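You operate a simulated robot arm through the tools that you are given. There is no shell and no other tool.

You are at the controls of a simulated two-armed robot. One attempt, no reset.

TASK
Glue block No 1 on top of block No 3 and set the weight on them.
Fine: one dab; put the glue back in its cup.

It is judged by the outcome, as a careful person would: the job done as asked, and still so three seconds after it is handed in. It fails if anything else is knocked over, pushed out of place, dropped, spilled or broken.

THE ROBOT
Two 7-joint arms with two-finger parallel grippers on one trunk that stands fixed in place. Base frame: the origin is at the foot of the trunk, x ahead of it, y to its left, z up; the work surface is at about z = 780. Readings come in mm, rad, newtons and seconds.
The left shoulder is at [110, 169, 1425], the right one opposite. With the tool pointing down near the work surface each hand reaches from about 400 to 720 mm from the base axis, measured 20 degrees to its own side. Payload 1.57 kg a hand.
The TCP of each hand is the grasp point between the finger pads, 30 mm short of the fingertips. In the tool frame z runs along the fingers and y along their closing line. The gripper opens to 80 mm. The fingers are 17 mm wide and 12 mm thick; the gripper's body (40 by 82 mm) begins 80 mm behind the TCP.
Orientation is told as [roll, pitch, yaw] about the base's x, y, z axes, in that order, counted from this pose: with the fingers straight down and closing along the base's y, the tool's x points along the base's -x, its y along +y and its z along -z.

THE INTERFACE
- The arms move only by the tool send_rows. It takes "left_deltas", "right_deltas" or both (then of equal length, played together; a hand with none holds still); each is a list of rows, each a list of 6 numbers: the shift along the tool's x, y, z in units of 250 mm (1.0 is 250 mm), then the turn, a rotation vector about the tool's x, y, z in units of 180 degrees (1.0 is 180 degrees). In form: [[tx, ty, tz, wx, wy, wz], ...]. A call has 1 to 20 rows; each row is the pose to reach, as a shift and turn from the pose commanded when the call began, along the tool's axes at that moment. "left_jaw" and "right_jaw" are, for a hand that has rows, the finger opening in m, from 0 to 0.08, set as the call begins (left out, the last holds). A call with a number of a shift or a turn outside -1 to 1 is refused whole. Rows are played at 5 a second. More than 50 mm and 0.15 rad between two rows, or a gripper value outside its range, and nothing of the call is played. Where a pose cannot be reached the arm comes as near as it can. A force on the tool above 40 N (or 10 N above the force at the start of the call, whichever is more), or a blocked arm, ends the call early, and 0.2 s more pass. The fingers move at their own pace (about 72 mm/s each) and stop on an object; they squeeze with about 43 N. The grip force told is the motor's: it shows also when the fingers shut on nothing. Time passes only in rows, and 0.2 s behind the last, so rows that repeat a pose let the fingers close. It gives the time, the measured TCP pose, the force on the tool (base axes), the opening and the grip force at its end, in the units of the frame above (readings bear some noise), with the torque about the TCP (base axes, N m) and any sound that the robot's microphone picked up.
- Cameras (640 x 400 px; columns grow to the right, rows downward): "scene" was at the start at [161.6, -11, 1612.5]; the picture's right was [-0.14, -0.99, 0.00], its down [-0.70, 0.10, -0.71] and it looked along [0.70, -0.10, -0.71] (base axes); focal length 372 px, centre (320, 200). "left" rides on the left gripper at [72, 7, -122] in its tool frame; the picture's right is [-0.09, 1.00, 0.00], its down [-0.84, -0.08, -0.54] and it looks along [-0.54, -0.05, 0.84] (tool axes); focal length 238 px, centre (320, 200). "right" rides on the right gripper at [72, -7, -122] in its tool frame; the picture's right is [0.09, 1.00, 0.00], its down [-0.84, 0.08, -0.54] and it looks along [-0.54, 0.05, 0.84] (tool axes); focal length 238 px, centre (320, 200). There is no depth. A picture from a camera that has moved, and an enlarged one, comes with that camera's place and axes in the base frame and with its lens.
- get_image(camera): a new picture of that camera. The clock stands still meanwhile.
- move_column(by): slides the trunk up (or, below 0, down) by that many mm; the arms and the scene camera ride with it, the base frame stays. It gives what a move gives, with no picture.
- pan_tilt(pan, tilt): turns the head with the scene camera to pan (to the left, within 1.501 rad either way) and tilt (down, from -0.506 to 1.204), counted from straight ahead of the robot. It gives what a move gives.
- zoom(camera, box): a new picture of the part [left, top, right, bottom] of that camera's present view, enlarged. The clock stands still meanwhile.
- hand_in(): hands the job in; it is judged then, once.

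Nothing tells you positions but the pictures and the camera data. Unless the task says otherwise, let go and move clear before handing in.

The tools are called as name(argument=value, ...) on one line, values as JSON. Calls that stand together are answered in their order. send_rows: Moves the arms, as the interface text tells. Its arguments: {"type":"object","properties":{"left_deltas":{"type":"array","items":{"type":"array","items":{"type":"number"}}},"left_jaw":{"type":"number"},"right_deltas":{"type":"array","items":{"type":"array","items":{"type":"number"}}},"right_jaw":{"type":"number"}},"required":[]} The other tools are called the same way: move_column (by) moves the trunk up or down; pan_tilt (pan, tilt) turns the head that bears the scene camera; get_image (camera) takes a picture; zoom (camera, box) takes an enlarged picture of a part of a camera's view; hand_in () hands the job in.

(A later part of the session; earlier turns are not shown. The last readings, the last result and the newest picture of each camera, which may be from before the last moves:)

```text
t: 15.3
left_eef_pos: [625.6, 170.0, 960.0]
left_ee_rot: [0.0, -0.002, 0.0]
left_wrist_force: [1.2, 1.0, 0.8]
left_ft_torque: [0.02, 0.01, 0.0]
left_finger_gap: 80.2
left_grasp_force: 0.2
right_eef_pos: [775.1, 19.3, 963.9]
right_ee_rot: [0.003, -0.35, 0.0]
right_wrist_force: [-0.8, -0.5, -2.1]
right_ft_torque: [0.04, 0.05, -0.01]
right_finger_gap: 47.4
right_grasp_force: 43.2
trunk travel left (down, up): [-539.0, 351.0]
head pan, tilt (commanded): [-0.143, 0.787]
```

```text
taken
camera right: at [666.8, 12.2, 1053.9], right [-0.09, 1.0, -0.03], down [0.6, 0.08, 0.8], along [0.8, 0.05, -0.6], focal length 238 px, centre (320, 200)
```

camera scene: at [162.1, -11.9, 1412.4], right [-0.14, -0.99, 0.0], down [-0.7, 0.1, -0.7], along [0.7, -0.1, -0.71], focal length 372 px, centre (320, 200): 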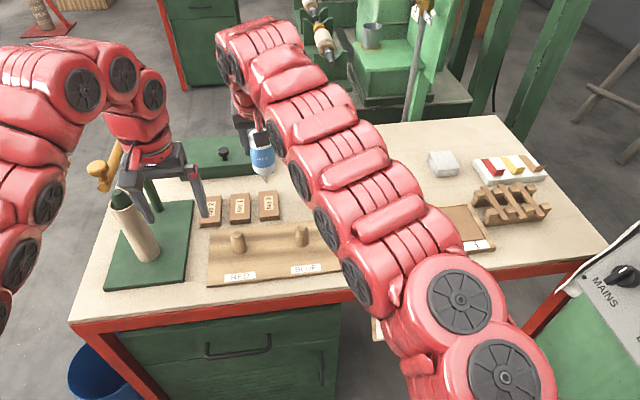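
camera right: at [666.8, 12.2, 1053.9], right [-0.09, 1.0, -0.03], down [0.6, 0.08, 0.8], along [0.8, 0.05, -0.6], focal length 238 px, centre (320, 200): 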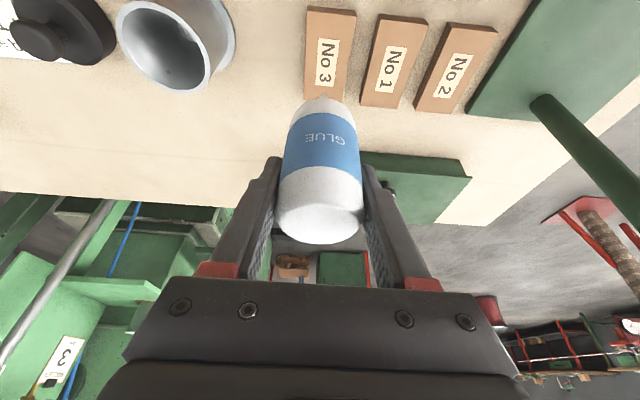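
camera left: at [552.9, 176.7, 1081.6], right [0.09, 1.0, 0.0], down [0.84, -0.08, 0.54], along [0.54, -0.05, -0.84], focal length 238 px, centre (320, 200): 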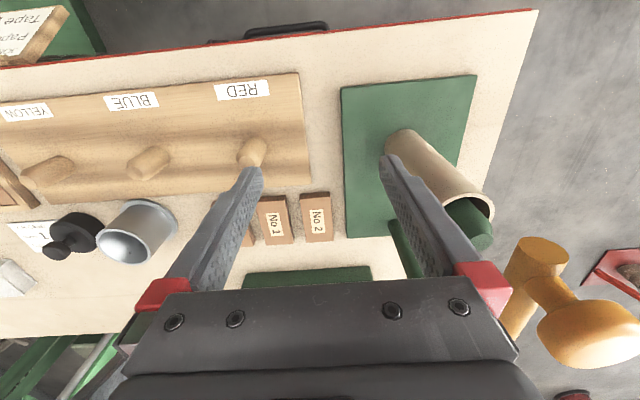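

The bottle is above No 3. I'll check the tip against the block in zoomed views before lowering.

zoom(camera="scene", box=[225, 125, 305, 235])

zoom(camera="right", box=[270, 0, 390, 120])

```text
3.64 times, centred on (265, 180) of scene
camera zoom: at [162.1, -11.9, 1412.4], right [-0.14, -0.99, 0.0], down [-0.7, 0.1, -0.7], along [0.7, -0.1, -0.71], focal length 1353 px, centre (520, 273)
```

zoom: 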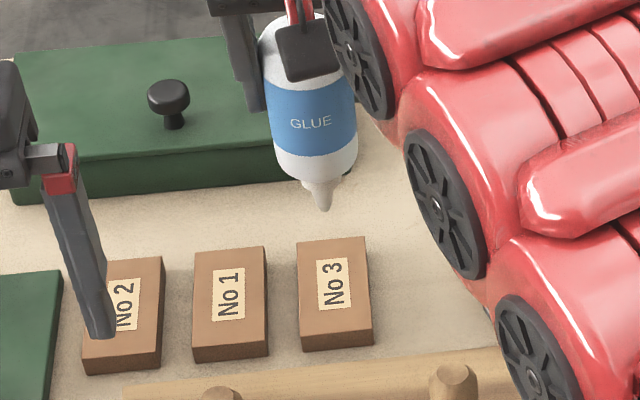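

```text
3.33 times, centred on (330, 60) of right
camera zoom: at [666.8, 12.2, 1053.9], right [-0.09, 1.0, -0.03], down [0.6, 0.08, 0.8], along [0.8, 0.05, -0.6], focal length 794 px, centre (287, 667)
```

zoom: 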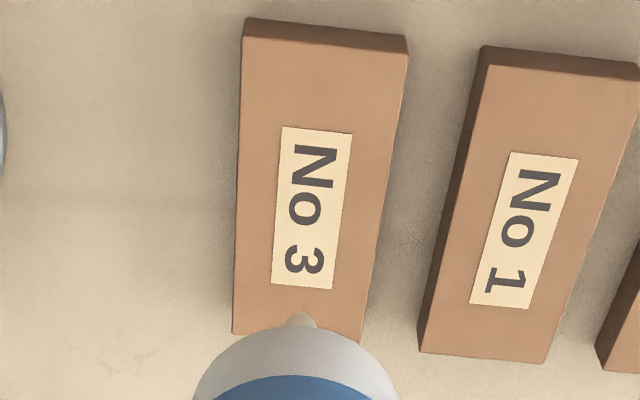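

The tip is over No 3 and about 2 mm off centre in y. I'll descend to about 10 mm above the block.

send_rows(right_deltas=[[0.0199, 0.008, 0.0545, 0, 0, 0], [0.0398, 0.008, 0.109, 0, 0, 0], [0.0597, 0.008, 0.1634, 0, 0, 0], [0.0796, 0.008, 0.2179, 0, 0, 0], [0.0796, 0.008, 0.2179, 0, 0, 0]])

zoom(camera="scene", box=[225, 145, 305, 235])

get_image(camera="right")

```text
t: 16.5
left_eef_pos: [625.9, 170.3, 960.8]
left_ee_rot: [-0.002, -0.002, 0.002]
left_wrist_force: [-1.3, 0.1, -0.8]
left_ft_torque: [0.02, 0.03, 0.01]
left_finger_gap: 80.0
left_grasp_force: 0.1
right_eef_pos: [773.9, 20.7, 906.4]
right_ee_rot: [0.0, -0.35, -0.001]
right_wrist_force: [0.6, -0.2, -0.4]
right_ft_torque: [0.02, -0.01, 0.02]
right_finger_gap: 46.9
right_grasp_force: 43.3
trunk travel left (down, up): [-539.0, 351.0]
head pan, tilt (commanded): [-0.143, 0.787]
```

```text
4.44 times, centred on (265, 190) of scene
camera zoom: at [161.5, -10.8, 1412.6], right [-0.14, -0.99, 0.0], down [-0.7, 0.1, -0.71], along [0.7, -0.1, -0.71], focal length 1654 px, centre (564, 244)
```

zoom: 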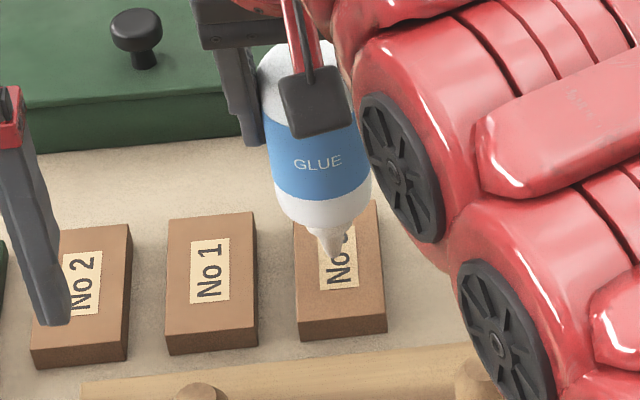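

```text
taken
camera right: at [664.9, 15.7, 995.7], right [-0.09, 1.0, -0.03], down [0.6, 0.08, 0.8], along [0.8, 0.05, -0.6], focal length 238 px, centre (320, 200)
```

right: 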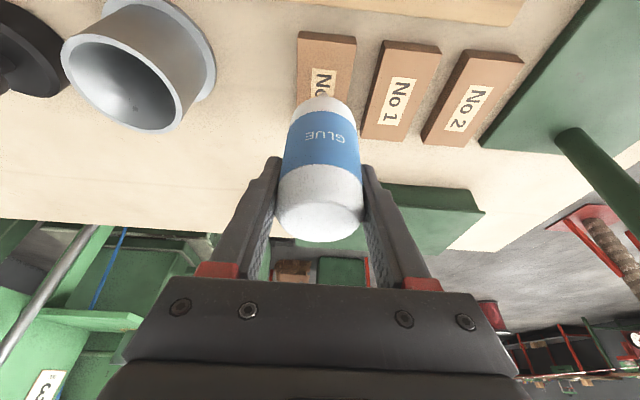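

The tip is about 7–9 mm above the centre of No 3. I'll creep down in small steps, watching force.

send_rows(right_deltas=[[0.0027, 0, 0.0075, 0, 0, 0], [0.0055, 0, 0.015, 0, 0, 0], [0.0075, 0, 0.0207, 0, 0, 0], [0.0075, 0, 0.0207, 0, 0, 0]])

zoom(camera="scene", box=[245, 175, 295, 225])

```text
t: 17.5
left_eef_pos: [625.2, 169.8, 961.2]
left_ee_rot: [-0.001, -0.003, 0.001]
left_wrist_force: [-0.9, 0.6, 0.3]
left_ft_torque: [-0.01, 0.02, 0.01]
left_finger_gap: 79.9
left_grasp_force: 0.1
right_eef_pos: [774.7, 22.6, 900.9]
right_ee_rot: [0.0, -0.35, 0.003]
right_wrist_force: [-0.4, 0.7, -1.6]
right_ft_torque: [-0.01, -0.01, -0.01]
right_finger_gap: 46.9
right_grasp_force: 43.5
trunk travel left (down, up): [-539.0, 351.0]
head pan, tilt (commanded): [-0.143, 0.787]
```

```text
8.00 times, centred on (270, 200) of scene
camera zoom: at [161.8, -10.9, 1412.5], right [-0.14, -0.99, 0.0], down [-0.7, 0.1, -0.71], along [0.7, -0.1, -0.71], focal length 2976 px, centre (720, 200)
```

zoom: 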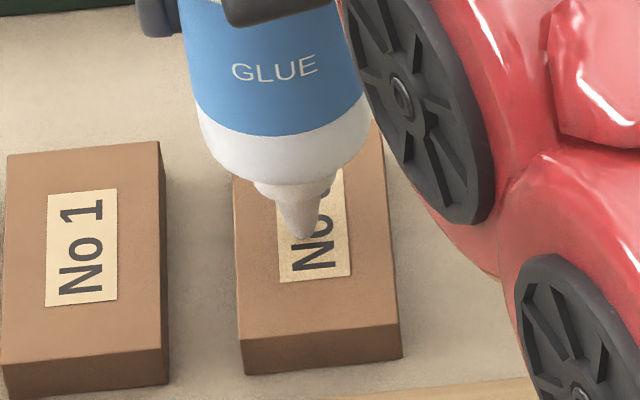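

No clear contact force yet, and the tip looks just above the label. I'll step down another 3 mm slowly.

send_rows(right_deltas=[[0.0014, 0, 0.0038, 0, 0, 0], [0.0027, 0, 0.0075, 0, 0, 0], [0.0041, 0, 0.0113, 0, 0, 0]])

zoom(camera="scene", box=[245, 175, 295, 225])

```text
t: 18.3
left_eef_pos: [624.8, 171.2, 960.5]
left_ee_rot: [-0.001, -0.002, 0.001]
left_wrist_force: [-0.4, -1.2, -0.3]
left_ft_torque: [-0.02, 0.02, -0.01]
left_finger_gap: 80.0
left_grasp_force: 0.1
right_eef_pos: [774.3, 22.1, 898.8]
right_ee_rot: [0.002, -0.352, 0.001]
right_wrist_force: [1.6, 0.6, 6.5]
right_ft_torque: [0.11, -0.16, 0.02]
right_finger_gap: 46.9
right_grasp_force: 43.1
trunk travel left (down, up): [-539.0, 351.0]
head pan, tilt (commanded): [-0.143, 0.787]
```

```text
8.00 times, centred on (270, 200) of scene
camera zoom: at [161.1, -10.8, 1412.7], right [-0.14, -0.99, 0.0], down [-0.7, 0.1, -0.71], along [0.7, -0.1, -0.71], focal length 2976 px, centre (720, 200)
```

zoom: 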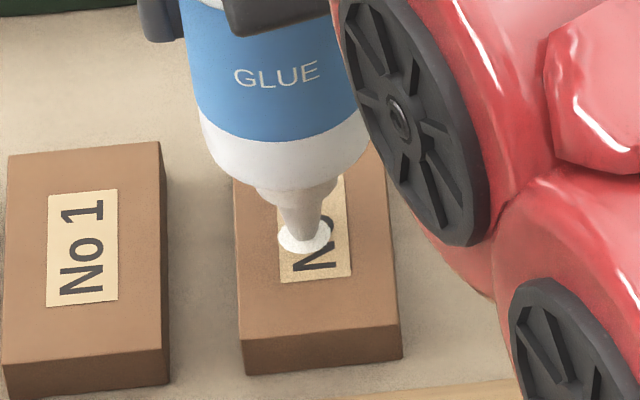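

A white dab of glue has appeared on No 3 and the contact force is 6.5 N. That is the one dab, so I'll lift straight up.

send_rows(right_deltas=[[-0.0069, 0, -0.0188, 0, 0, 0], [-0.0206, 0, -0.0564, 0, 0, 0], [-0.0412, 0, -0.1127, 0, 0, 0], [-0.0658, 0, -0.1804, 0, 0, 0], [-0.0905, 0, -0.248, 0, 0, 0], [-0.0905, 0, -0.248, 0, 0, 0]])

zoom(camera="scene", box=[225, 125, 305, 235])

get_image(camera="right")

```text
t: 19.7
left_eef_pos: [624.4, 170.2, 959.9]
left_ee_rot: [-0.003, -0.001, 0.003]
left_wrist_force: [1.3, 0.7, -0.2]
left_ft_torque: [-0.02, 0.0, 0.0]
left_finger_gap: 79.9
left_grasp_force: 0.0
right_eef_pos: [774.9, 22.2, 963.0]
right_ee_rot: [0.001, -0.349, 0.001]
right_wrist_force: [-0.1, 0.7, -1.2]
right_ft_torque: [-0.02, 0.01, 0.02]
right_finger_gap: 46.9
right_grasp_force: 42.6
trunk travel left (down, up): [-539.0, 351.0]
head pan, tilt (commanded): [-0.143, 0.787]
```

```text
3.64 times, centred on (265, 180) of scene
camera zoom: at [162.2, -11.1, 1412.4], right [-0.14, -0.99, 0.0], down [-0.7, 0.1, -0.7], along [0.7, -0.1, -0.71], focal length 1353 px, centre (520, 273)
```

zoom: 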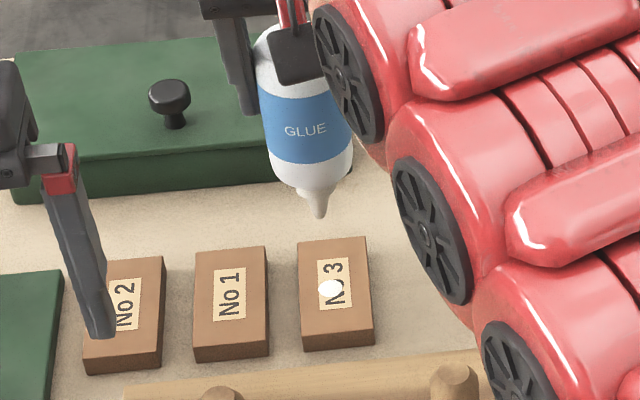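

```text
taken
camera right: at [665.6, 16.5, 1053.3], right [-0.09, 1.0, -0.03], down [0.6, 0.08, 0.8], along [0.79, 0.05, -0.61], focal length 238 px, centre (320, 200)
```

right: 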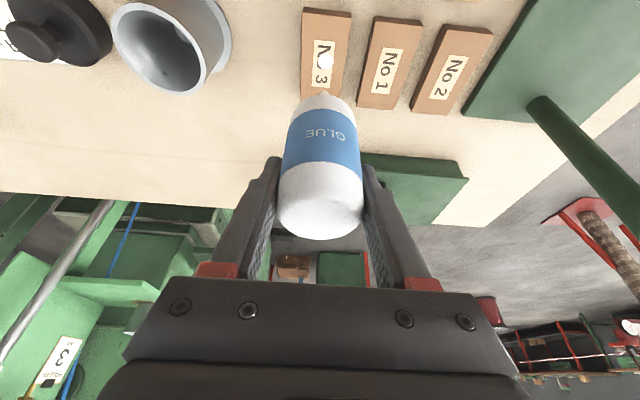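

There is exactly one dab on No 3. Next I'll carry the bottle back over its cup.

send_rows(right_deltas=[[0.01, -0.11, -0.0051, 0, 0, 0], [0.02, -0.22, -0.0088, 0, 0, 0], [0.03, -0.33, -0.0124, 0, 0, 0], [0.04, -0.44, -0.0161, 0, 0, 0], [0.05, -0.549, -0.0198, 0, 0, 0], [0.05, -0.549, -0.0198, 0, 0, 0]])

zoom(camera="scene", box=[295, 115, 365, 225])

zoom(camera="left", box=[0, 180, 200, 340])

zoom(camera="right", box=[260, 0, 380, 140])

```text
t: 21.1
left_eef_pos: [625.2, 172.8, 960.2]
left_ee_rot: [-0.001, -0.002, 0.001]
left_wrist_force: [-0.8, -0.3, -1.1]
left_ft_torque: [0.02, 0.0, -0.04]
left_finger_gap: 80.0
left_grasp_force: 0.0
right_eef_pos: [761.2, -113.1, 962.6]
right_ee_rot: [0.0, -0.349, 0.001]
right_wrist_force: [0.2, -0.2, 0.3]
right_ft_torque: [-0.03, 0.02, -0.05]
right_finger_gap: 47.2
right_grasp_force: 42.6
trunk travel left (down, up): [-539.0, 351.0]
head pan, tilt (commanded): [-0.143, 0.787]
```

```text
3.64 times, centred on (330, 170) of scene
camera zoom: at [161.9, -9.8, 1412.5], right [-0.14, -0.99, 0.0], down [-0.7, 0.1, -0.71], along [0.7, -0.1, -0.71], focal length 1353 px, centre (284, 309)
```

zoom: 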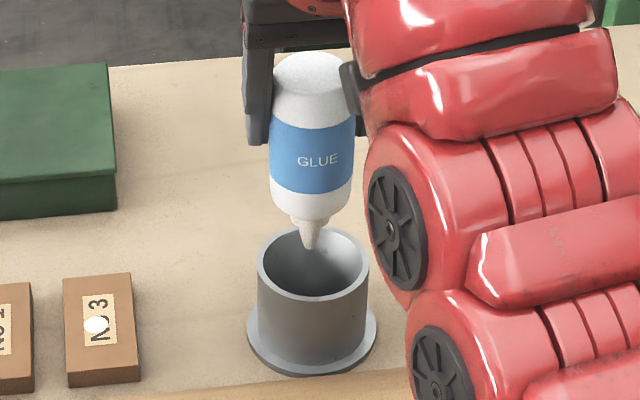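

```text
2.50 times, centred on (100, 260) of left
camera zoom: at [552.7, 178.7, 1081.4], right [0.09, 1.0, 0.0], down [0.84, -0.07, 0.54], along [0.54, -0.05, -0.84], focal length 596 px, centre (870, 50)
```

zoom: 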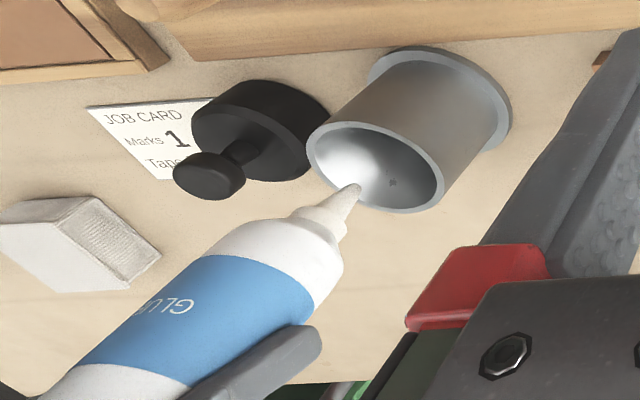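

```text
2.86 times, centred on (320, 70) of right
camera zoom: at [652.6, -117.9, 1052.8], right [-0.09, 1.0, -0.03], down [0.6, 0.08, 0.8], along [0.79, 0.05, -0.6], focal length 681 px, centre (320, 571)
```

zoom: 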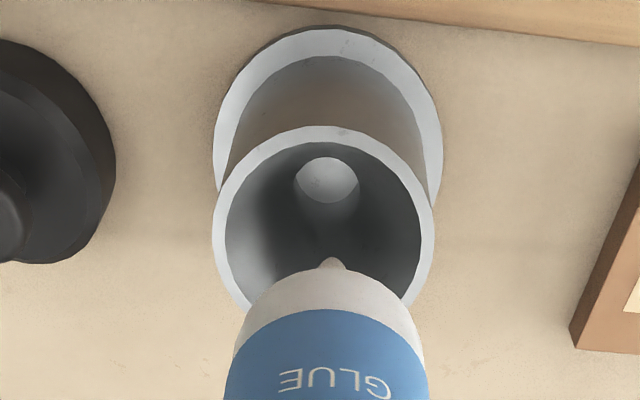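

The bottle is about 3 mm too far in +y and has crept a few mm lower in the grip. I'll correct y first, then lower it into the cup, stopping short of the floor.

send_rows(right_deltas=[[0, -0.012, 0, 0, 0, 0], [0.0232, -0.012, 0.0635, 0, 0, 0], [0.0464, -0.012, 0.127, 0, 0, 0], [0.0695, -0.012, 0.1905, 0, 0, 0], [0.0872, -0.012, 0.239, 0, 0, 0], [0.0872, -0.012, 0.239, 0, 0, 0]])

zoom(camera="scene", box=[295, 115, 365, 225])

zoom(camera="right", box=[230, 20, 410, 270])

```text
t: 22.5
left_eef_pos: [625.0, 171.7, 960.3]
left_ee_rot: [-0.001, -0.001, 0.003]
left_wrist_force: [0.9, 1.1, -0.4]
left_ft_torque: [-0.02, -0.04, 0.0]
left_finger_gap: 79.9
left_grasp_force: 0.1
right_eef_pos: [760.6, -116.9, 902.1]
right_ee_rot: [0.001, -0.351, 0.002]
right_wrist_force: [5.3, 1.9, 1.7]
right_ft_torque: [0.12, -0.2, 0.02]
right_finger_gap: 46.7
right_grasp_force: 42.6
trunk travel left (down, up): [-539.0, 351.0]
head pan, tilt (commanded): [-0.143, 0.787]
```

```text
3.64 times, centred on (330, 170) of scene
camera zoom: at [162.1, -10.6, 1412.5], right [-0.14, -0.99, 0.0], down [-0.7, 0.1, -0.71], along [0.7, -0.1, -0.71], focal length 1353 px, centre (284, 309)
```

zoom: 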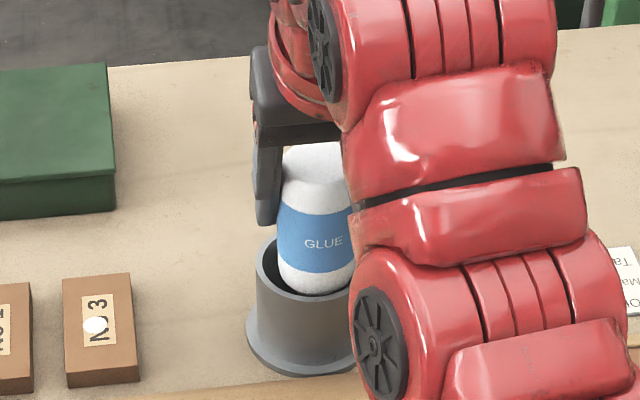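

```text
1.60 times, centred on (320, 145) of right
camera zoom: at [652.5, -123.2, 991.2], right [-0.09, 1.0, -0.03], down [0.6, 0.08, 0.8], along [0.8, 0.05, -0.6], focal length 381 px, centre (320, 288)
```

zoom: 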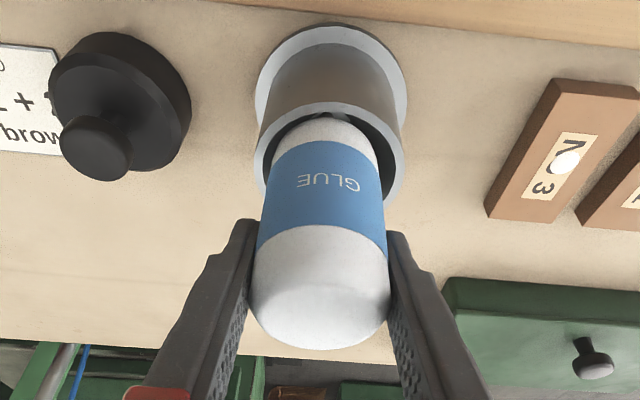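

There is a light side contact, with the bottle touching the robot-side wall of the cup. I'll shift +2.5 mm in x and +1.5 mm in y to relieve it before going lower.

send_rows(right_deltas=[[-0.0094, 0.006, 0.0034, 0, 0, 0], [-0.0094, 0.006, 0.0034, 0, 0, 0]])

zoom(camera="right", box=[230, 20, 410, 270])

```text
t: 23.1
left_eef_pos: [624.6, 170.0, 960.6]
left_ee_rot: [-0.003, -0.002, 0.003]
left_wrist_force: [-0.8, 0.9, 0.1]
left_ft_torque: [-0.01, -0.02, 0.05]
left_finger_gap: 80.1
left_grasp_force: 0.1
right_eef_pos: [763.5, -115.0, 901.8]
right_ee_rot: [0.002, -0.347, 0.0]
right_wrist_force: [-0.2, -0.6, -1.3]
right_ft_torque: [-0.02, 0.01, 0.0]
right_finger_gap: 46.9
right_grasp_force: 42.9
trunk travel left (down, up): [-539.0, 351.0]
head pan, tilt (commanded): [-0.143, 0.787]
```

```text
1.60 times, centred on (320, 145) of right
camera zoom: at [654.7, -122.3, 991.3], right [-0.09, 1.0, -0.03], down [0.6, 0.08, 0.8], along [0.79, 0.05, -0.6], focal length 381 px, centre (320, 288)
```

zoom: 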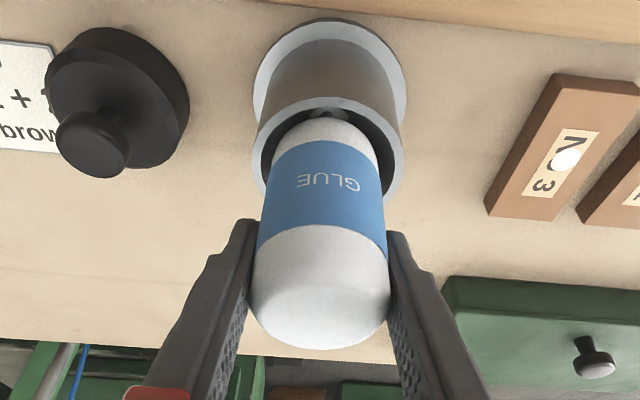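

Side force is gone. I'll continue down slowly, feeling for the floor.

send_rows(right_deltas=[[0.0027, 0, 0.0075, 0, 0, 0], [0.0055, 0, 0.015, 0, 0, 0], [0.0082, 0, 0.0225, 0, 0, 0], [0.011, 0, 0.0301, 0, 0, 0]])

zoom(camera="right", box=[230, 20, 410, 270])

```text
t: 24.1
left_eef_pos: [625.0, 171.1, 961.3]
left_ee_rot: [-0.002, -0.001, 0.003]
left_wrist_force: [0.0, 0.1, 0.5]
left_ft_torque: [-0.01, -0.01, -0.03]
left_finger_gap: 80.0
left_grasp_force: 0.0
right_eef_pos: [765.2, -116.3, 894.8]
right_ee_rot: [0.0, -0.352, 0.002]
right_wrist_force: [7.5, 3.0, 6.2]
right_ft_torque: [0.09, -0.28, 0.02]
right_finger_gap: 47.0
right_grasp_force: 43.2
trunk travel left (down, up): [-539.0, 351.0]
head pan, tilt (commanded): [-0.143, 0.787]
```

```text
1.60 times, centred on (320, 145) of right
camera zoom: at [655.6, -121.8, 983.3], right [-0.09, 1.0, -0.03], down [0.6, 0.08, 0.8], along [0.8, 0.05, -0.6], focal length 381 px, centre (320, 288)
```

zoom: 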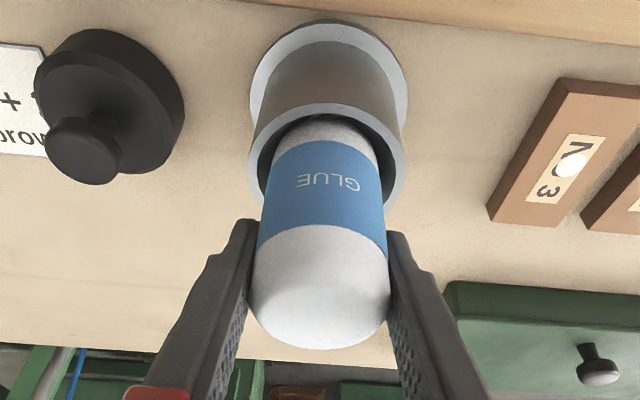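

Contact again, so the cup interior looks funnel-shaped and the nozzle end is slightly toward −x. I'll check the bottle's lean before going on.

zoom(camera="scene", box=[300, 140, 360, 225])

zoom(camera="left", box=[0, 180, 200, 340])

```text
4.71 times, centred on (330, 182) of scene
camera zoom: at [161.8, -10.2, 1412.7], right [-0.14, -0.99, 0.0], down [-0.7, 0.1, -0.71], along [0.7, -0.1, -0.71], focal length 1751 px, centre (273, 282)
```

zoom: 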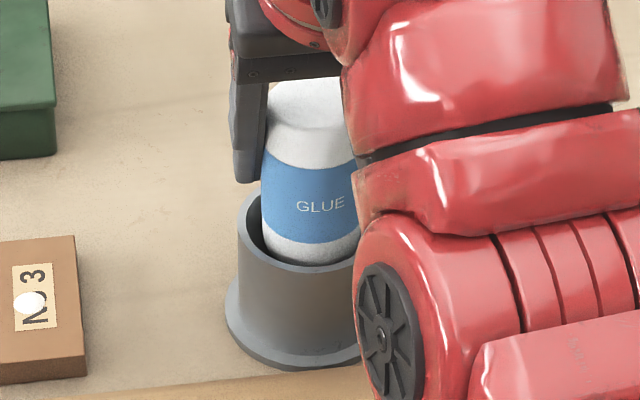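

```text
2.50 times, centred on (100, 260) of left
camera zoom: at [552.6, 178.3, 1081.7], right [0.09, 1.0, 0.0], down [0.84, -0.07, 0.54], along [0.54, -0.05, -0.84], focal length 596 px, centre (870, 50)
```

zoom: 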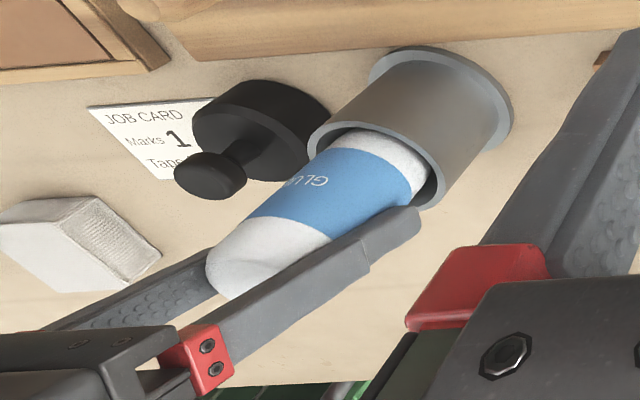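

The images put the bottle axis at about x=756, on the robot side of the cup, and the force agrees with that. I'll shift +4 mm in x and +1.5 mm in y to centre it.

send_rows(right_deltas=[[-0.0075, 0.003, 0.0027, 0, 0, 0], [-0.015, 0.006, 0.0055, 0, 0, 0], [-0.015, 0.006, 0.0055, 0, 0, 0]])

zoom(camera="right", box=[230, 20, 410, 270])

zoom(camera="left", box=[40, 180, 200, 310])

```text
t: 24.9
left_eef_pos: [624.0, 170.6, 959.4]
left_ee_rot: [-0.002, -0.002, 0.001]
left_wrist_force: [0.7, 0.3, -0.4]
left_ft_torque: [-0.01, 0.0, 0.01]
left_finger_gap: 79.9
left_grasp_force: 0.0
right_eef_pos: [766.4, -115.2, 892.7]
right_ee_rot: [-0.001, -0.351, -0.001]
right_wrist_force: [-5.4, 1.3, 0.2]
right_ft_torque: [0.06, 0.25, -0.04]
right_finger_gap: 47.0
right_grasp_force: 43.2
trunk travel left (down, up): [-539.0, 351.0]
head pan, tilt (commanded): [-0.143, 0.787]
```

```text
1.60 times, centred on (320, 145) of right
camera zoom: at [658.0, -120.9, 983.1], right [-0.09, 1.0, -0.03], down [0.6, 0.08, 0.8], along [0.8, 0.05, -0.6], focal length 381 px, centre (320, 288)
```

zoom: 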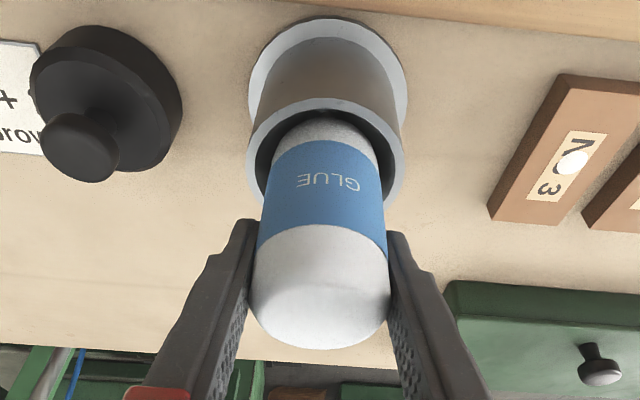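

```text
3.08 times, centred on (120, 245) of left
camera zoom: at [551.7, 177.6, 1082.0], right [0.09, 1.0, 0.0], down [0.84, -0.08, 0.54], along [0.54, -0.05, -0.84], focal length 733 px, centre (935, 62)
```

zoom: 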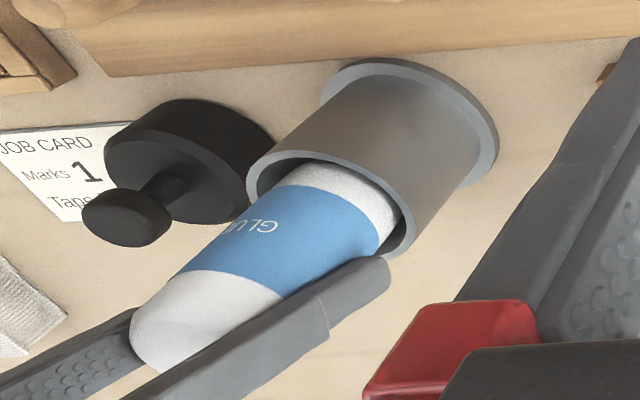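

Now it touches the opposite side, so the centre is about 1.7 mm back. I'll adjust and go down a little more.

send_rows(right_deltas=[[0.0064, 0.003, -0.0023, 0, 0, 0], [0.0064, 0.003, -0.0023, 0, 0, 0]])

```text
t: 25.5
left_eef_pos: [624.8, 170.1, 960.0]
left_ee_rot: [-0.001, -0.002, 0.003]
left_wrist_force: [-0.3, 0.3, -0.3]
left_ft_torque: [0.01, -0.06, 0.03]
left_finger_gap: 79.9
left_grasp_force: 0.1
right_eef_pos: [767.2, -114.7, 893.2]
right_ee_rot: [-0.001, -0.35, 0.001]
right_wrist_force: [-0.4, -1.9, -0.9]
right_ft_torque: [-0.03, 0.08, 0.02]
right_finger_gap: 47.1
right_grasp_force: 43.0
trunk travel left (down, up): [-539.0, 351.0]
head pan, tilt (commanded): [-0.143, 0.787]
```

Forces are near zero and the bottle is centred. I'll lower it slowly a few more mm.

send_rows(right_deltas=[[0.0021, 0, 0.0056, 0, 0, 0], [0.0041, 0, 0.0113, 0, 0, 0], [0.0062, 0, 0.0169, 0, 0, 0]])

zoom(camera="right", box=[230, 20, 410, 270])

zoom(camera="scene", box=[300, 140, 360, 225])

```text
t: 26.3
left_eef_pos: [624.6, 171.1, 961.3]
left_ee_rot: [-0.002, -0.004, 0.002]
left_wrist_force: [0.5, -0.8, -0.1]
left_ft_torque: [0.02, 0.0, 0.01]
left_finger_gap: 80.0
left_grasp_force: 0.0
right_eef_pos: [766.1, -113.7, 891.6]
right_ee_rot: [0.001, -0.357, 0.001]
right_wrist_force: [6.1, -5.0, 17.0]
right_ft_torque: [-0.39, -0.22, 0.04]
right_finger_gap: 46.8
right_grasp_force: 43.2
trunk travel left (down, up): [-539.0, 351.0]
head pan, tilt (commanded): [-0.143, 0.787]
```

```text
1.60 times, centred on (320, 145) of right
camera zoom: at [656.2, -120.7, 980.4], right [-0.09, 1.0, -0.03], down [0.59, 0.08, 0.8], along [0.8, 0.05, -0.6], focal length 381 px, centre (320, 288)
```

zoom: 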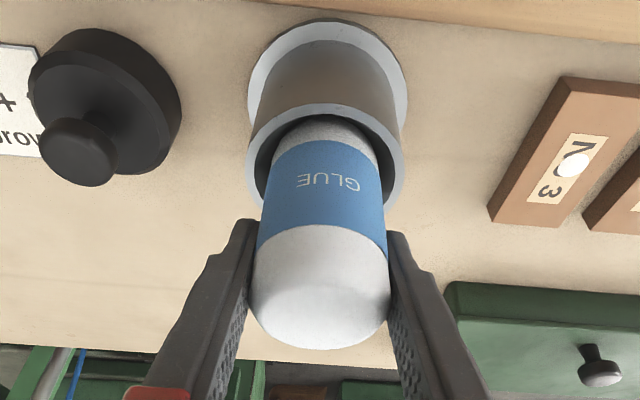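

```text
4.71 times, centred on (330, 182) of scene
camera zoom: at [159.9, -11.3, 1413.1], right [-0.14, -0.99, 0.0], down [-0.7, 0.1, -0.71], along [0.7, -0.1, -0.71], focal length 1751 px, centre (273, 282)
```

zoom: 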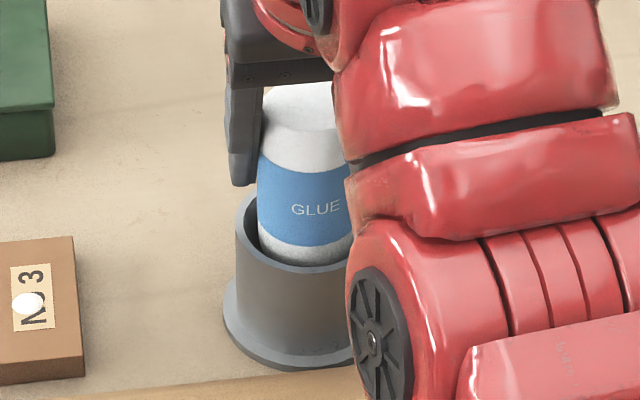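

The bottle has bottomed out with 17 N of upward force. I'll ease up 1.5 mm, then open the jaws partway.

send_rows(right_deltas=[[-0.0021, 0, -0.0056, 0, 0, 0], [-0.0021, 0, -0.0056, 0, 0, 0]])

send_rows(right_deltas=[[0, 0, 0, 0, 0, 0], [0, 0, 0, 0, 0, 0], [0, 0, 0, 0, 0, 0]], right_jaw=0.06)

zoom(camera="right", box=[230, 20, 410, 270])

zoom(camera="scene", box=[300, 140, 360, 225])

zoom(camera="left", box=[40, 180, 200, 310])

```text
t: 26.9
left_eef_pos: [624.7, 170.0, 959.8]
left_ee_rot: [-0.003, -0.001, 0.002]
left_wrist_force: [0.0, -0.9, 0.0]
left_ft_torque: [0.0, -0.01, 0.02]
left_finger_gap: 80.0
left_grasp_force: 0.1
right_eef_pos: [765.2, -114.9, 891.7]
right_ee_rot: [-0.002, -0.352, 0.0]
right_wrist_force: [11.0, -7.2, 15.3]
right_ft_torque: [-0.42, -0.48, 0.05]
right_finger_gap: 46.9
right_grasp_force: 42.3
trunk travel left (down, up): [-539.0, 351.0]
head pan, tilt (commanded): [-0.143, 0.787]
```

```text
t: 27.7
left_eef_pos: [623.9, 170.4, 960.3]
left_ee_rot: [-0.002, -0.003, 0.002]
left_wrist_force: [0.0, -0.3, 0.1]
left_ft_torque: [-0.02, -0.02, 0.01]
left_finger_gap: 79.8
left_grasp_force: 0.0
right_eef_pos: [765.4, -112.7, 889.9]
right_ee_rot: [-0.001, -0.349, -0.001]
right_wrist_force: [-0.4, 0.2, 0.3]
right_ft_torque: [0.0, 0.0, 0.03]
right_finger_gap: 59.9
right_grasp_force: 0.1
trunk travel left (down, up): [-539.0, 351.0]
head pan, tilt (commanded): [-0.143, 0.787]
```

```text
1.60 times, centred on (320, 145) of right
camera zoom: at [656.7, -119.6, 979.7], right [-0.09, 1.0, -0.03], down [0.6, 0.08, 0.8], along [0.79, 0.05, -0.6], focal length 381 px, centre (320, 288)
```

zoom: 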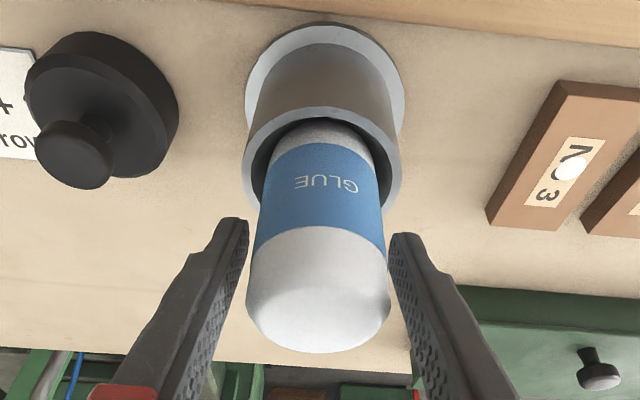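

```text
4.71 times, centred on (330, 182) of scene
camera zoom: at [161.5, -10.8, 1412.5], right [-0.14, -0.99, 0.0], down [-0.7, 0.1, -0.71], along [0.7, -0.1, -0.71], focal length 1751 px, centre (273, 282)
```

zoom: 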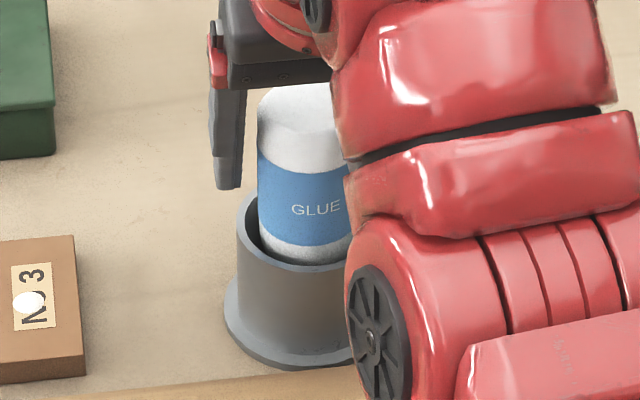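

```text
3.08 times, centred on (120, 245) of left
camera zoom: at [552.4, 177.8, 1081.7], right [0.09, 1.0, 0.0], down [0.84, -0.08, 0.54], along [0.54, -0.05, -0.84], focal length 733 px, centre (935, 62)
```

zoom: 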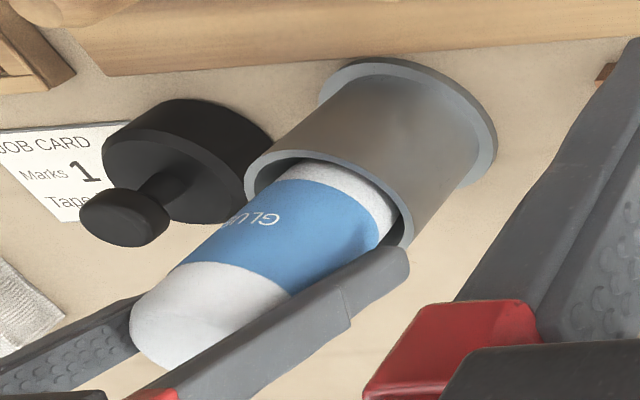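

The bottle is standing free in its cup. I'll open fully, lift straight up, and then shift over toward the weight, which also clears the way for the left hand.

send_rows(right_deltas=[[0, 0, 0, 0, 0, 0], [-0.0137, 0, -0.0376, 0, 0, 0], [-0.0411, 0, -0.1127, 0, 0, 0], [-0.0686, 0, -0.1879, 0, 0, 0], [-0.0891, 0, -0.2443, 0, 0, 0], [-0.1097, 0, -0.3006, 0, 0, 0], [-0.1097, 0, -0.3006, 0, 0, 0]], right_jaw=0.08)

get_image(camera="right")

zoom(camera="scene", box=[290, 130, 370, 230])

```text
t: 29.3
left_eef_pos: [623.9, 170.6, 960.0]
left_ee_rot: [-0.001, -0.002, 0.003]
left_wrist_force: [-1.3, 0.5, 0.4]
left_ft_torque: [0.02, 0.0, -0.02]
left_finger_gap: 80.2
left_grasp_force: 0.1
right_eef_pos: [764.5, -111.0, 971.5]
right_ee_rot: [0.001, -0.349, -0.002]
right_wrist_force: [0.0, 0.1, -0.8]
right_ft_torque: [-0.02, -0.01, 0.01]
right_finger_gap: 80.2
right_grasp_force: 0.0
trunk travel left (down, up): [-539.0, 351.0]
head pan, tilt (commanded): [-0.143, 0.787]
```

```text
taken
camera right: at [656.2, -118.3, 1060.9], right [-0.09, 1.0, -0.03], down [0.6, 0.08, 0.8], along [0.79, 0.05, -0.6], focal length 238 px, centre (320, 200)
```

right: 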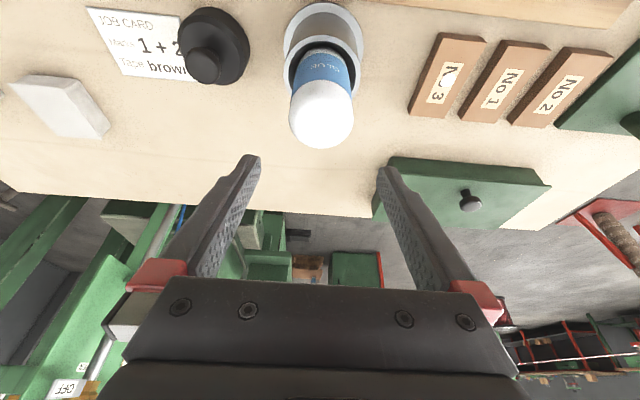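

```text
4.00 times, centred on (330, 180) of scene
camera zoom: at [161.8, -10.8, 1412.5], right [-0.14, -0.99, 0.0], down [-0.7, 0.1, -0.71], along [0.7, -0.1, -0.71], focal length 1488 px, centre (280, 280)
```

zoom: 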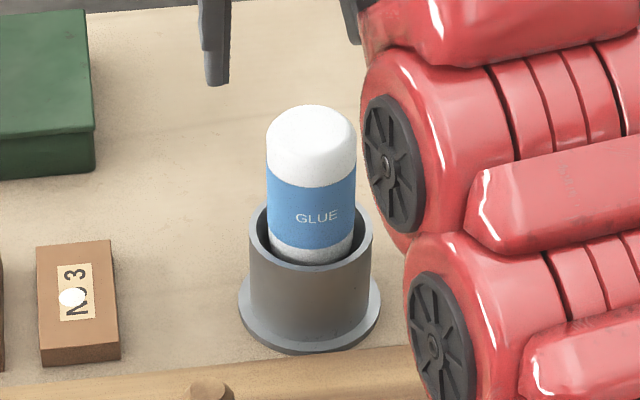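

The bottle is back at its original depth and upright. Now the right hand moves to hover over the weight while the left hand moves inward toward No 1.

send_rows(right_deltas=[[0, -0.112, 0, 0, 0, 0], [0, -0.224, 0, 0, 0, 0], [0, -0.336, 0, 0, 0, 0], [0, -0.448, 0, 0, 0, 0], [0, -0.448, 0, 0, 0, 0]], left_deltas=[[-0.066, -0.0835, 0, 0, 0, 0], [-0.132, -0.167, 0, 0, 0, 0], [-0.198, -0.2505, 0, 0, 0, 0], [-0.264, -0.334, 0, 0, 0, 0], [-0.264, -0.334, 0, 0, 0, 0]])

send_rows(left_deltas=[[0, 0, 0, 0, -0.0278, 0], [0, 0, 0, 0, -0.0556, 0], [0, 0, 0, 0, -0.0833, 0], [0, 0, 0, 0, -0.1111, 0], [0, 0, 0, 0, -0.1111, 0]])

get_image(camera="scene")

get_image(camera="left")

get_image(camera="right")

```text
t: 30.5
left_eef_pos: [690.4, 89.7, 959.3]
left_ee_rot: [-0.001, 0.0, 0.002]
left_wrist_force: [0.9, 0.2, 0.5]
left_ft_torque: [0.0, 0.01, 0.04]
left_finger_gap: 80.2
left_grasp_force: 0.0
right_eef_pos: [765.6, -223.6, 973.8]
right_ee_rot: [-0.001, -0.349, 0.003]
right_wrist_force: [-0.9, 0.4, -0.1]
right_ft_torque: [0.0, -0.01, -0.01]
right_finger_gap: 79.9
right_grasp_force: 0.0
trunk travel left (down, up): [-539.0, 351.0]
head pan, tilt (commanded): [-0.143, 0.787]
```

```text
t: 31.7
left_eef_pos: [698.3, 87.5, 958.8]
left_ee_rot: [0.0, -0.347, 0.004]
left_wrist_force: [0.0, -0.3, -0.4]
left_ft_torque: [0.01, 0.01, -0.01]
left_finger_gap: 80.2
left_grasp_force: 0.0
left hand out of reach, approached as far as the arm can: row 4, 5
right_eef_pos: [766.9, -223.1, 972.9]
right_ee_rot: [0.0, -0.35, 0.003]
right_wrist_force: [-0.8, -0.7, 0.3]
right_ft_torque: [-0.03, -0.02, 0.02]
right_finger_gap: 80.0
right_grasp_force: 0.0
trunk travel left (down, up): [-539.0, 351.0]
head pan, tilt (commanded): [-0.143, 0.787]
```

```text
taken
camera scene: at [161.0, -9.9, 1412.7], right [-0.14, -0.99, 0.0], down [-0.7, 0.1, -0.71], along [0.7, -0.1, -0.71], focal length 372 px, centre (320, 200)
```

scene: 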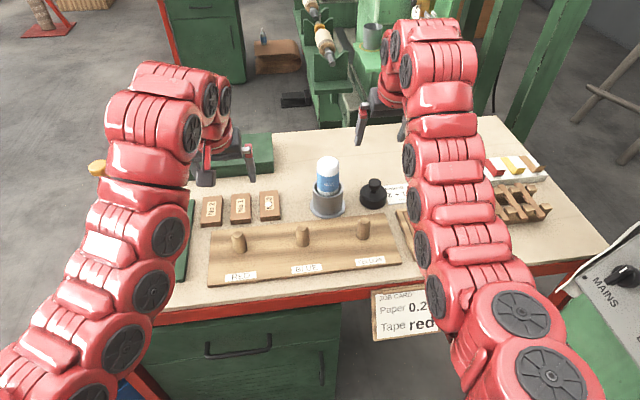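

```text
taken
camera left: at [588.9, 94.5, 1048.5], right [0.08, 1.0, 0.03], down [0.6, -0.07, 0.8], along [0.79, -0.05, -0.61], focal length 238 px, centre (320, 200)
```

left: 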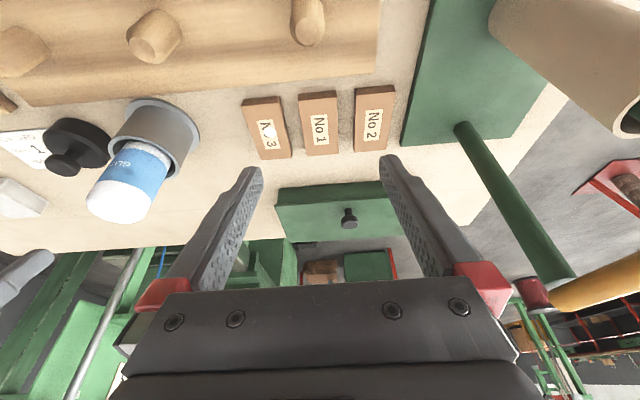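

```text
taken
camera right: at [657.0, -229.4, 1062.1], right [-0.09, 1.0, -0.03], down [0.6, 0.08, 0.8], along [0.8, 0.05, -0.6], focal length 238 px, centre (320, 200)
```

right: 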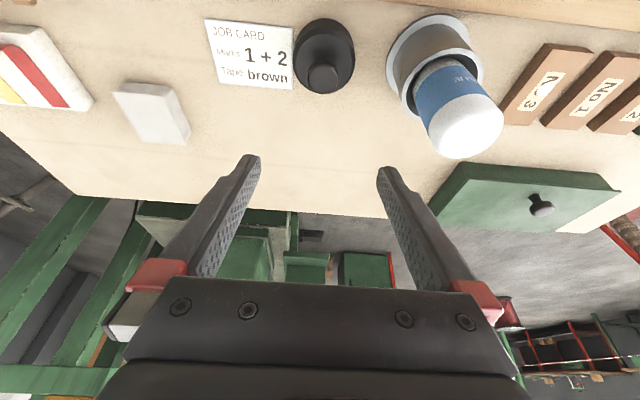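

The left hand is tilted and ready. I'll bring it over No 1 at a safe height with a narrower opening, and then measure alignment.

send_rows(left_deltas=[[-0.0426, -0.0009, 0.0782, 0, 0, 0], [-0.0852, -0.0018, 0.1564, 0, 0, 0], [-0.1277, -0.0027, 0.2346, 0, 0, 0], [-0.1703, -0.0036, 0.3128, 0, 0, 0], [-0.1703, -0.0036, 0.3128, 0, 0, 0]], left_jaw=0.054)

get_image(camera="left")

zoom(camera="left", box=[210, 40, 450, 190])

get_image(camera="scene")

```text
t: 32.9
left_eef_pos: [766.8, 85.4, 898.6]
left_ee_rot: [-0.002, -0.352, 0.001]
left_wrist_force: [-0.9, 0.8, -0.3]
left_ft_torque: [-0.02, 0.03, 0.04]
left_finger_gap: 53.9
left_grasp_force: 0.0
right_eef_pos: [767.0, -224.3, 972.9]
right_ee_rot: [0.0, -0.349, 0.001]
right_wrist_force: [0.4, -0.2, -0.1]
right_ft_torque: [0.02, -0.01, 0.01]
right_finger_gap: 80.0
right_grasp_force: 0.1
trunk travel left (down, up): [-539.0, 351.0]
head pan, tilt (commanded): [-0.143, 0.787]
```

```text
taken
camera left: at [657.7, 91.5, 987.8], right [0.09, 1.0, 0.03], down [0.6, -0.08, 0.8], along [0.8, -0.05, -0.6], focal length 238 px, centre (320, 200)
```

left: 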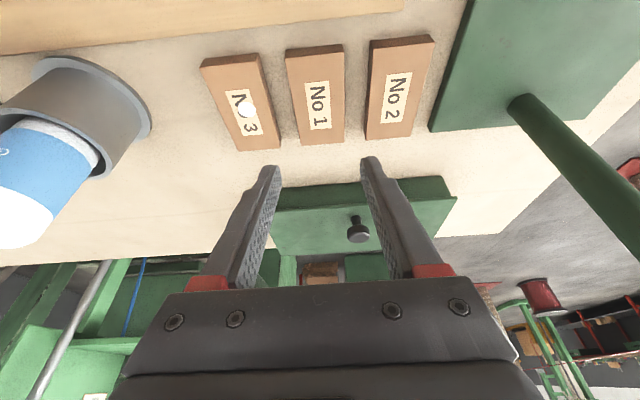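

```text
2.67 times, centred on (330, 115) of left
camera zoom: at [657.7, 91.5, 987.8], right [0.09, 1.0, 0.03], down [0.6, -0.08, 0.8], along [0.8, -0.05, -0.6], focal length 636 px, centre (293, 427)
```

zoom: 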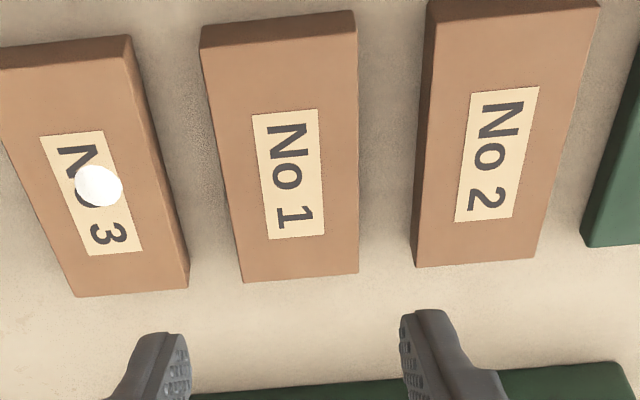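

```text
taken
camera scene: at [161.2, -10.9, 1412.6], right [-0.14, -0.99, 0.0], down [-0.7, 0.1, -0.71], along [0.7, -0.1, -0.71], focal length 372 px, centre (320, 200)
```

scene: 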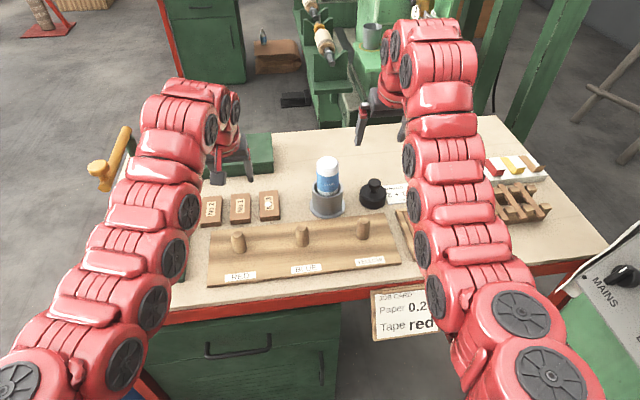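

No 1 is centred at [775,86.9] and 43.8 mm wide. My fingers are about 2.4 mm too far toward −y. I'll correct that and descend to just above the block tops.

send_rows(left_deltas=[[0.0196, 0.0096, 0.0513, 0, 0, 0], [0.0391, 0.0096, 0.1025, 0, 0, 0], [0.0587, 0.0096, 0.1538, 0, 0, 0], [0.0782, 0.0096, 0.205, 0, 0, 0], [0.0978, 0.0096, 0.2563, 0, 0, 0], [0.0978, 0.0096, 0.2563, 0, 0, 0]])

zoom(camera="left", box=[170, 60, 470, 220])

zoom(camera="scene", box=[190, 150, 310, 240])

```text
t: 34.3
left_eef_pos: [766.5, 87.2, 830.7]
left_ee_rot: [0.002, -0.349, 0.0]
left_wrist_force: [0.2, 0.1, 0.3]
left_ft_torque: [0.02, 0.01, -0.05]
left_finger_gap: 53.9
left_grasp_force: 0.1
right_eef_pos: [767.0, -223.5, 971.7]
right_ee_rot: [-0.001, -0.35, 0.001]
right_wrist_force: [-0.8, -0.3, 0.1]
right_ft_torque: [0.0, 0.03, -0.03]
right_finger_gap: 80.0
right_grasp_force: 0.0
trunk travel left (down, up): [-539.0, 351.0]
head pan, tilt (commanded): [-0.143, 0.787]
```

```text
2.13 times, centred on (320, 140) of left
camera zoom: at [655.5, 93.3, 919.5], right [0.09, 1.0, 0.03], down [0.6, -0.08, 0.8], along [0.79, -0.05, -0.6], focal length 508 px, centre (320, 328)
```

zoom: 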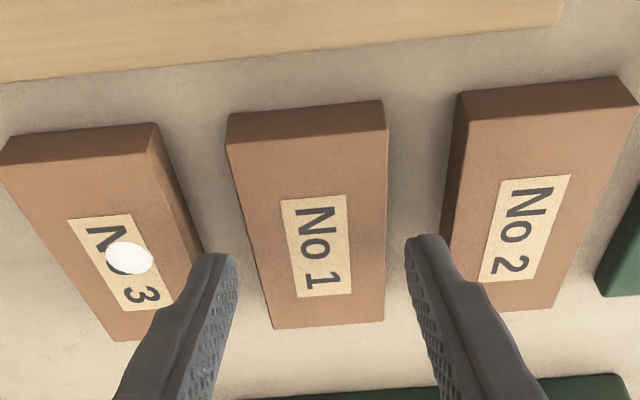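

```text
4.44 times, centred on (250, 195) of scene
camera zoom: at [161.4, -10.9, 1412.6], right [-0.14, -0.99, 0.0], down [-0.7, 0.1, -0.71], along [0.7, -0.1, -0.71], focal length 1654 px, centre (631, 222)
```

zoom: 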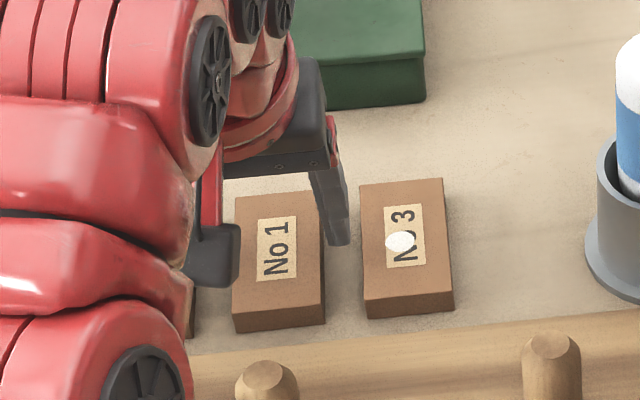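

The fingers line up with the gaps on both sides of No 1. I'll narrow the opening to 51 mm, shift 0.7 mm and descend slowly between the blocks.

send_rows(left_deltas=[[0, -0.0028, 0, 0, 0, 0], [0.0057, -0.0028, 0.0155, 0, 0, 0], [0.0113, -0.0028, 0.031, 0, 0, 0], [0.017, -0.0028, 0.0465, 0, 0, 0], [0.0226, -0.0028, 0.062, 0, 0, 0], [0.0226, -0.0028, 0.062, 0, 0, 0]], left_jaw=0.051)

zoom(camera="left", box=[170, 60, 470, 220])

zoom(camera="scene", box=[190, 150, 310, 240])

```text
t: 35.7
left_eef_pos: [765.7, 85.4, 813.3]
left_ee_rot: [0.0, -0.349, 0.001]
left_wrist_force: [0.4, -0.4, 0.2]
left_ft_torque: [0.0, 0.02, 0.0]
left_finger_gap: 50.9
left_grasp_force: 0.0
right_eef_pos: [766.0, -223.8, 971.8]
right_ee_rot: [0.0, -0.351, -0.001]
right_wrist_force: [-0.9, 0.5, 0.2]
right_ft_torque: [-0.01, -0.05, -0.03]
right_finger_gap: 80.1
right_grasp_force: 0.1
trunk travel left (down, up): [-539.0, 351.0]
head pan, tilt (commanded): [-0.143, 0.787]
```

```text
2.13 times, centred on (320, 140) of left
camera zoom: at [655.8, 92.8, 903.5], right [0.09, 1.0, 0.03], down [0.6, -0.08, 0.8], along [0.79, -0.05, -0.61], focal length 508 px, centre (320, 328)
```

zoom: 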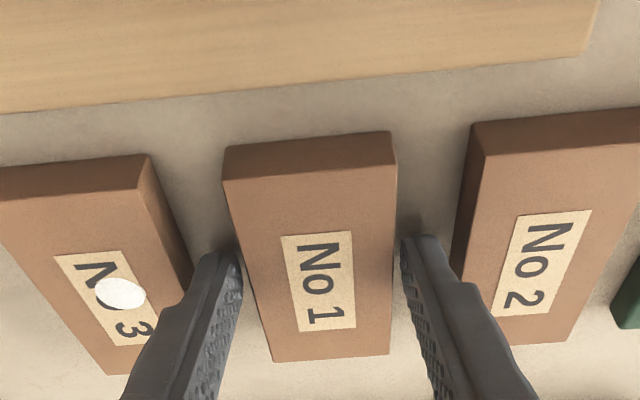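

```text
4.44 times, centred on (250, 195) of scene
camera zoom: at [161.6, -11.0, 1412.6], right [-0.14, -0.99, 0.0], down [-0.7, 0.1, -0.71], along [0.7, -0.1, -0.71], focal length 1654 px, centre (631, 222)
```

zoom: 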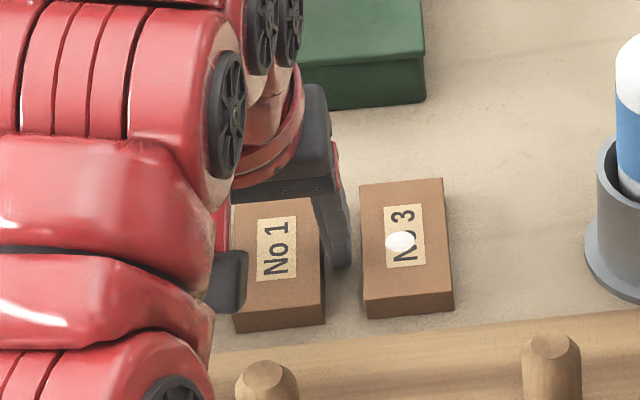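

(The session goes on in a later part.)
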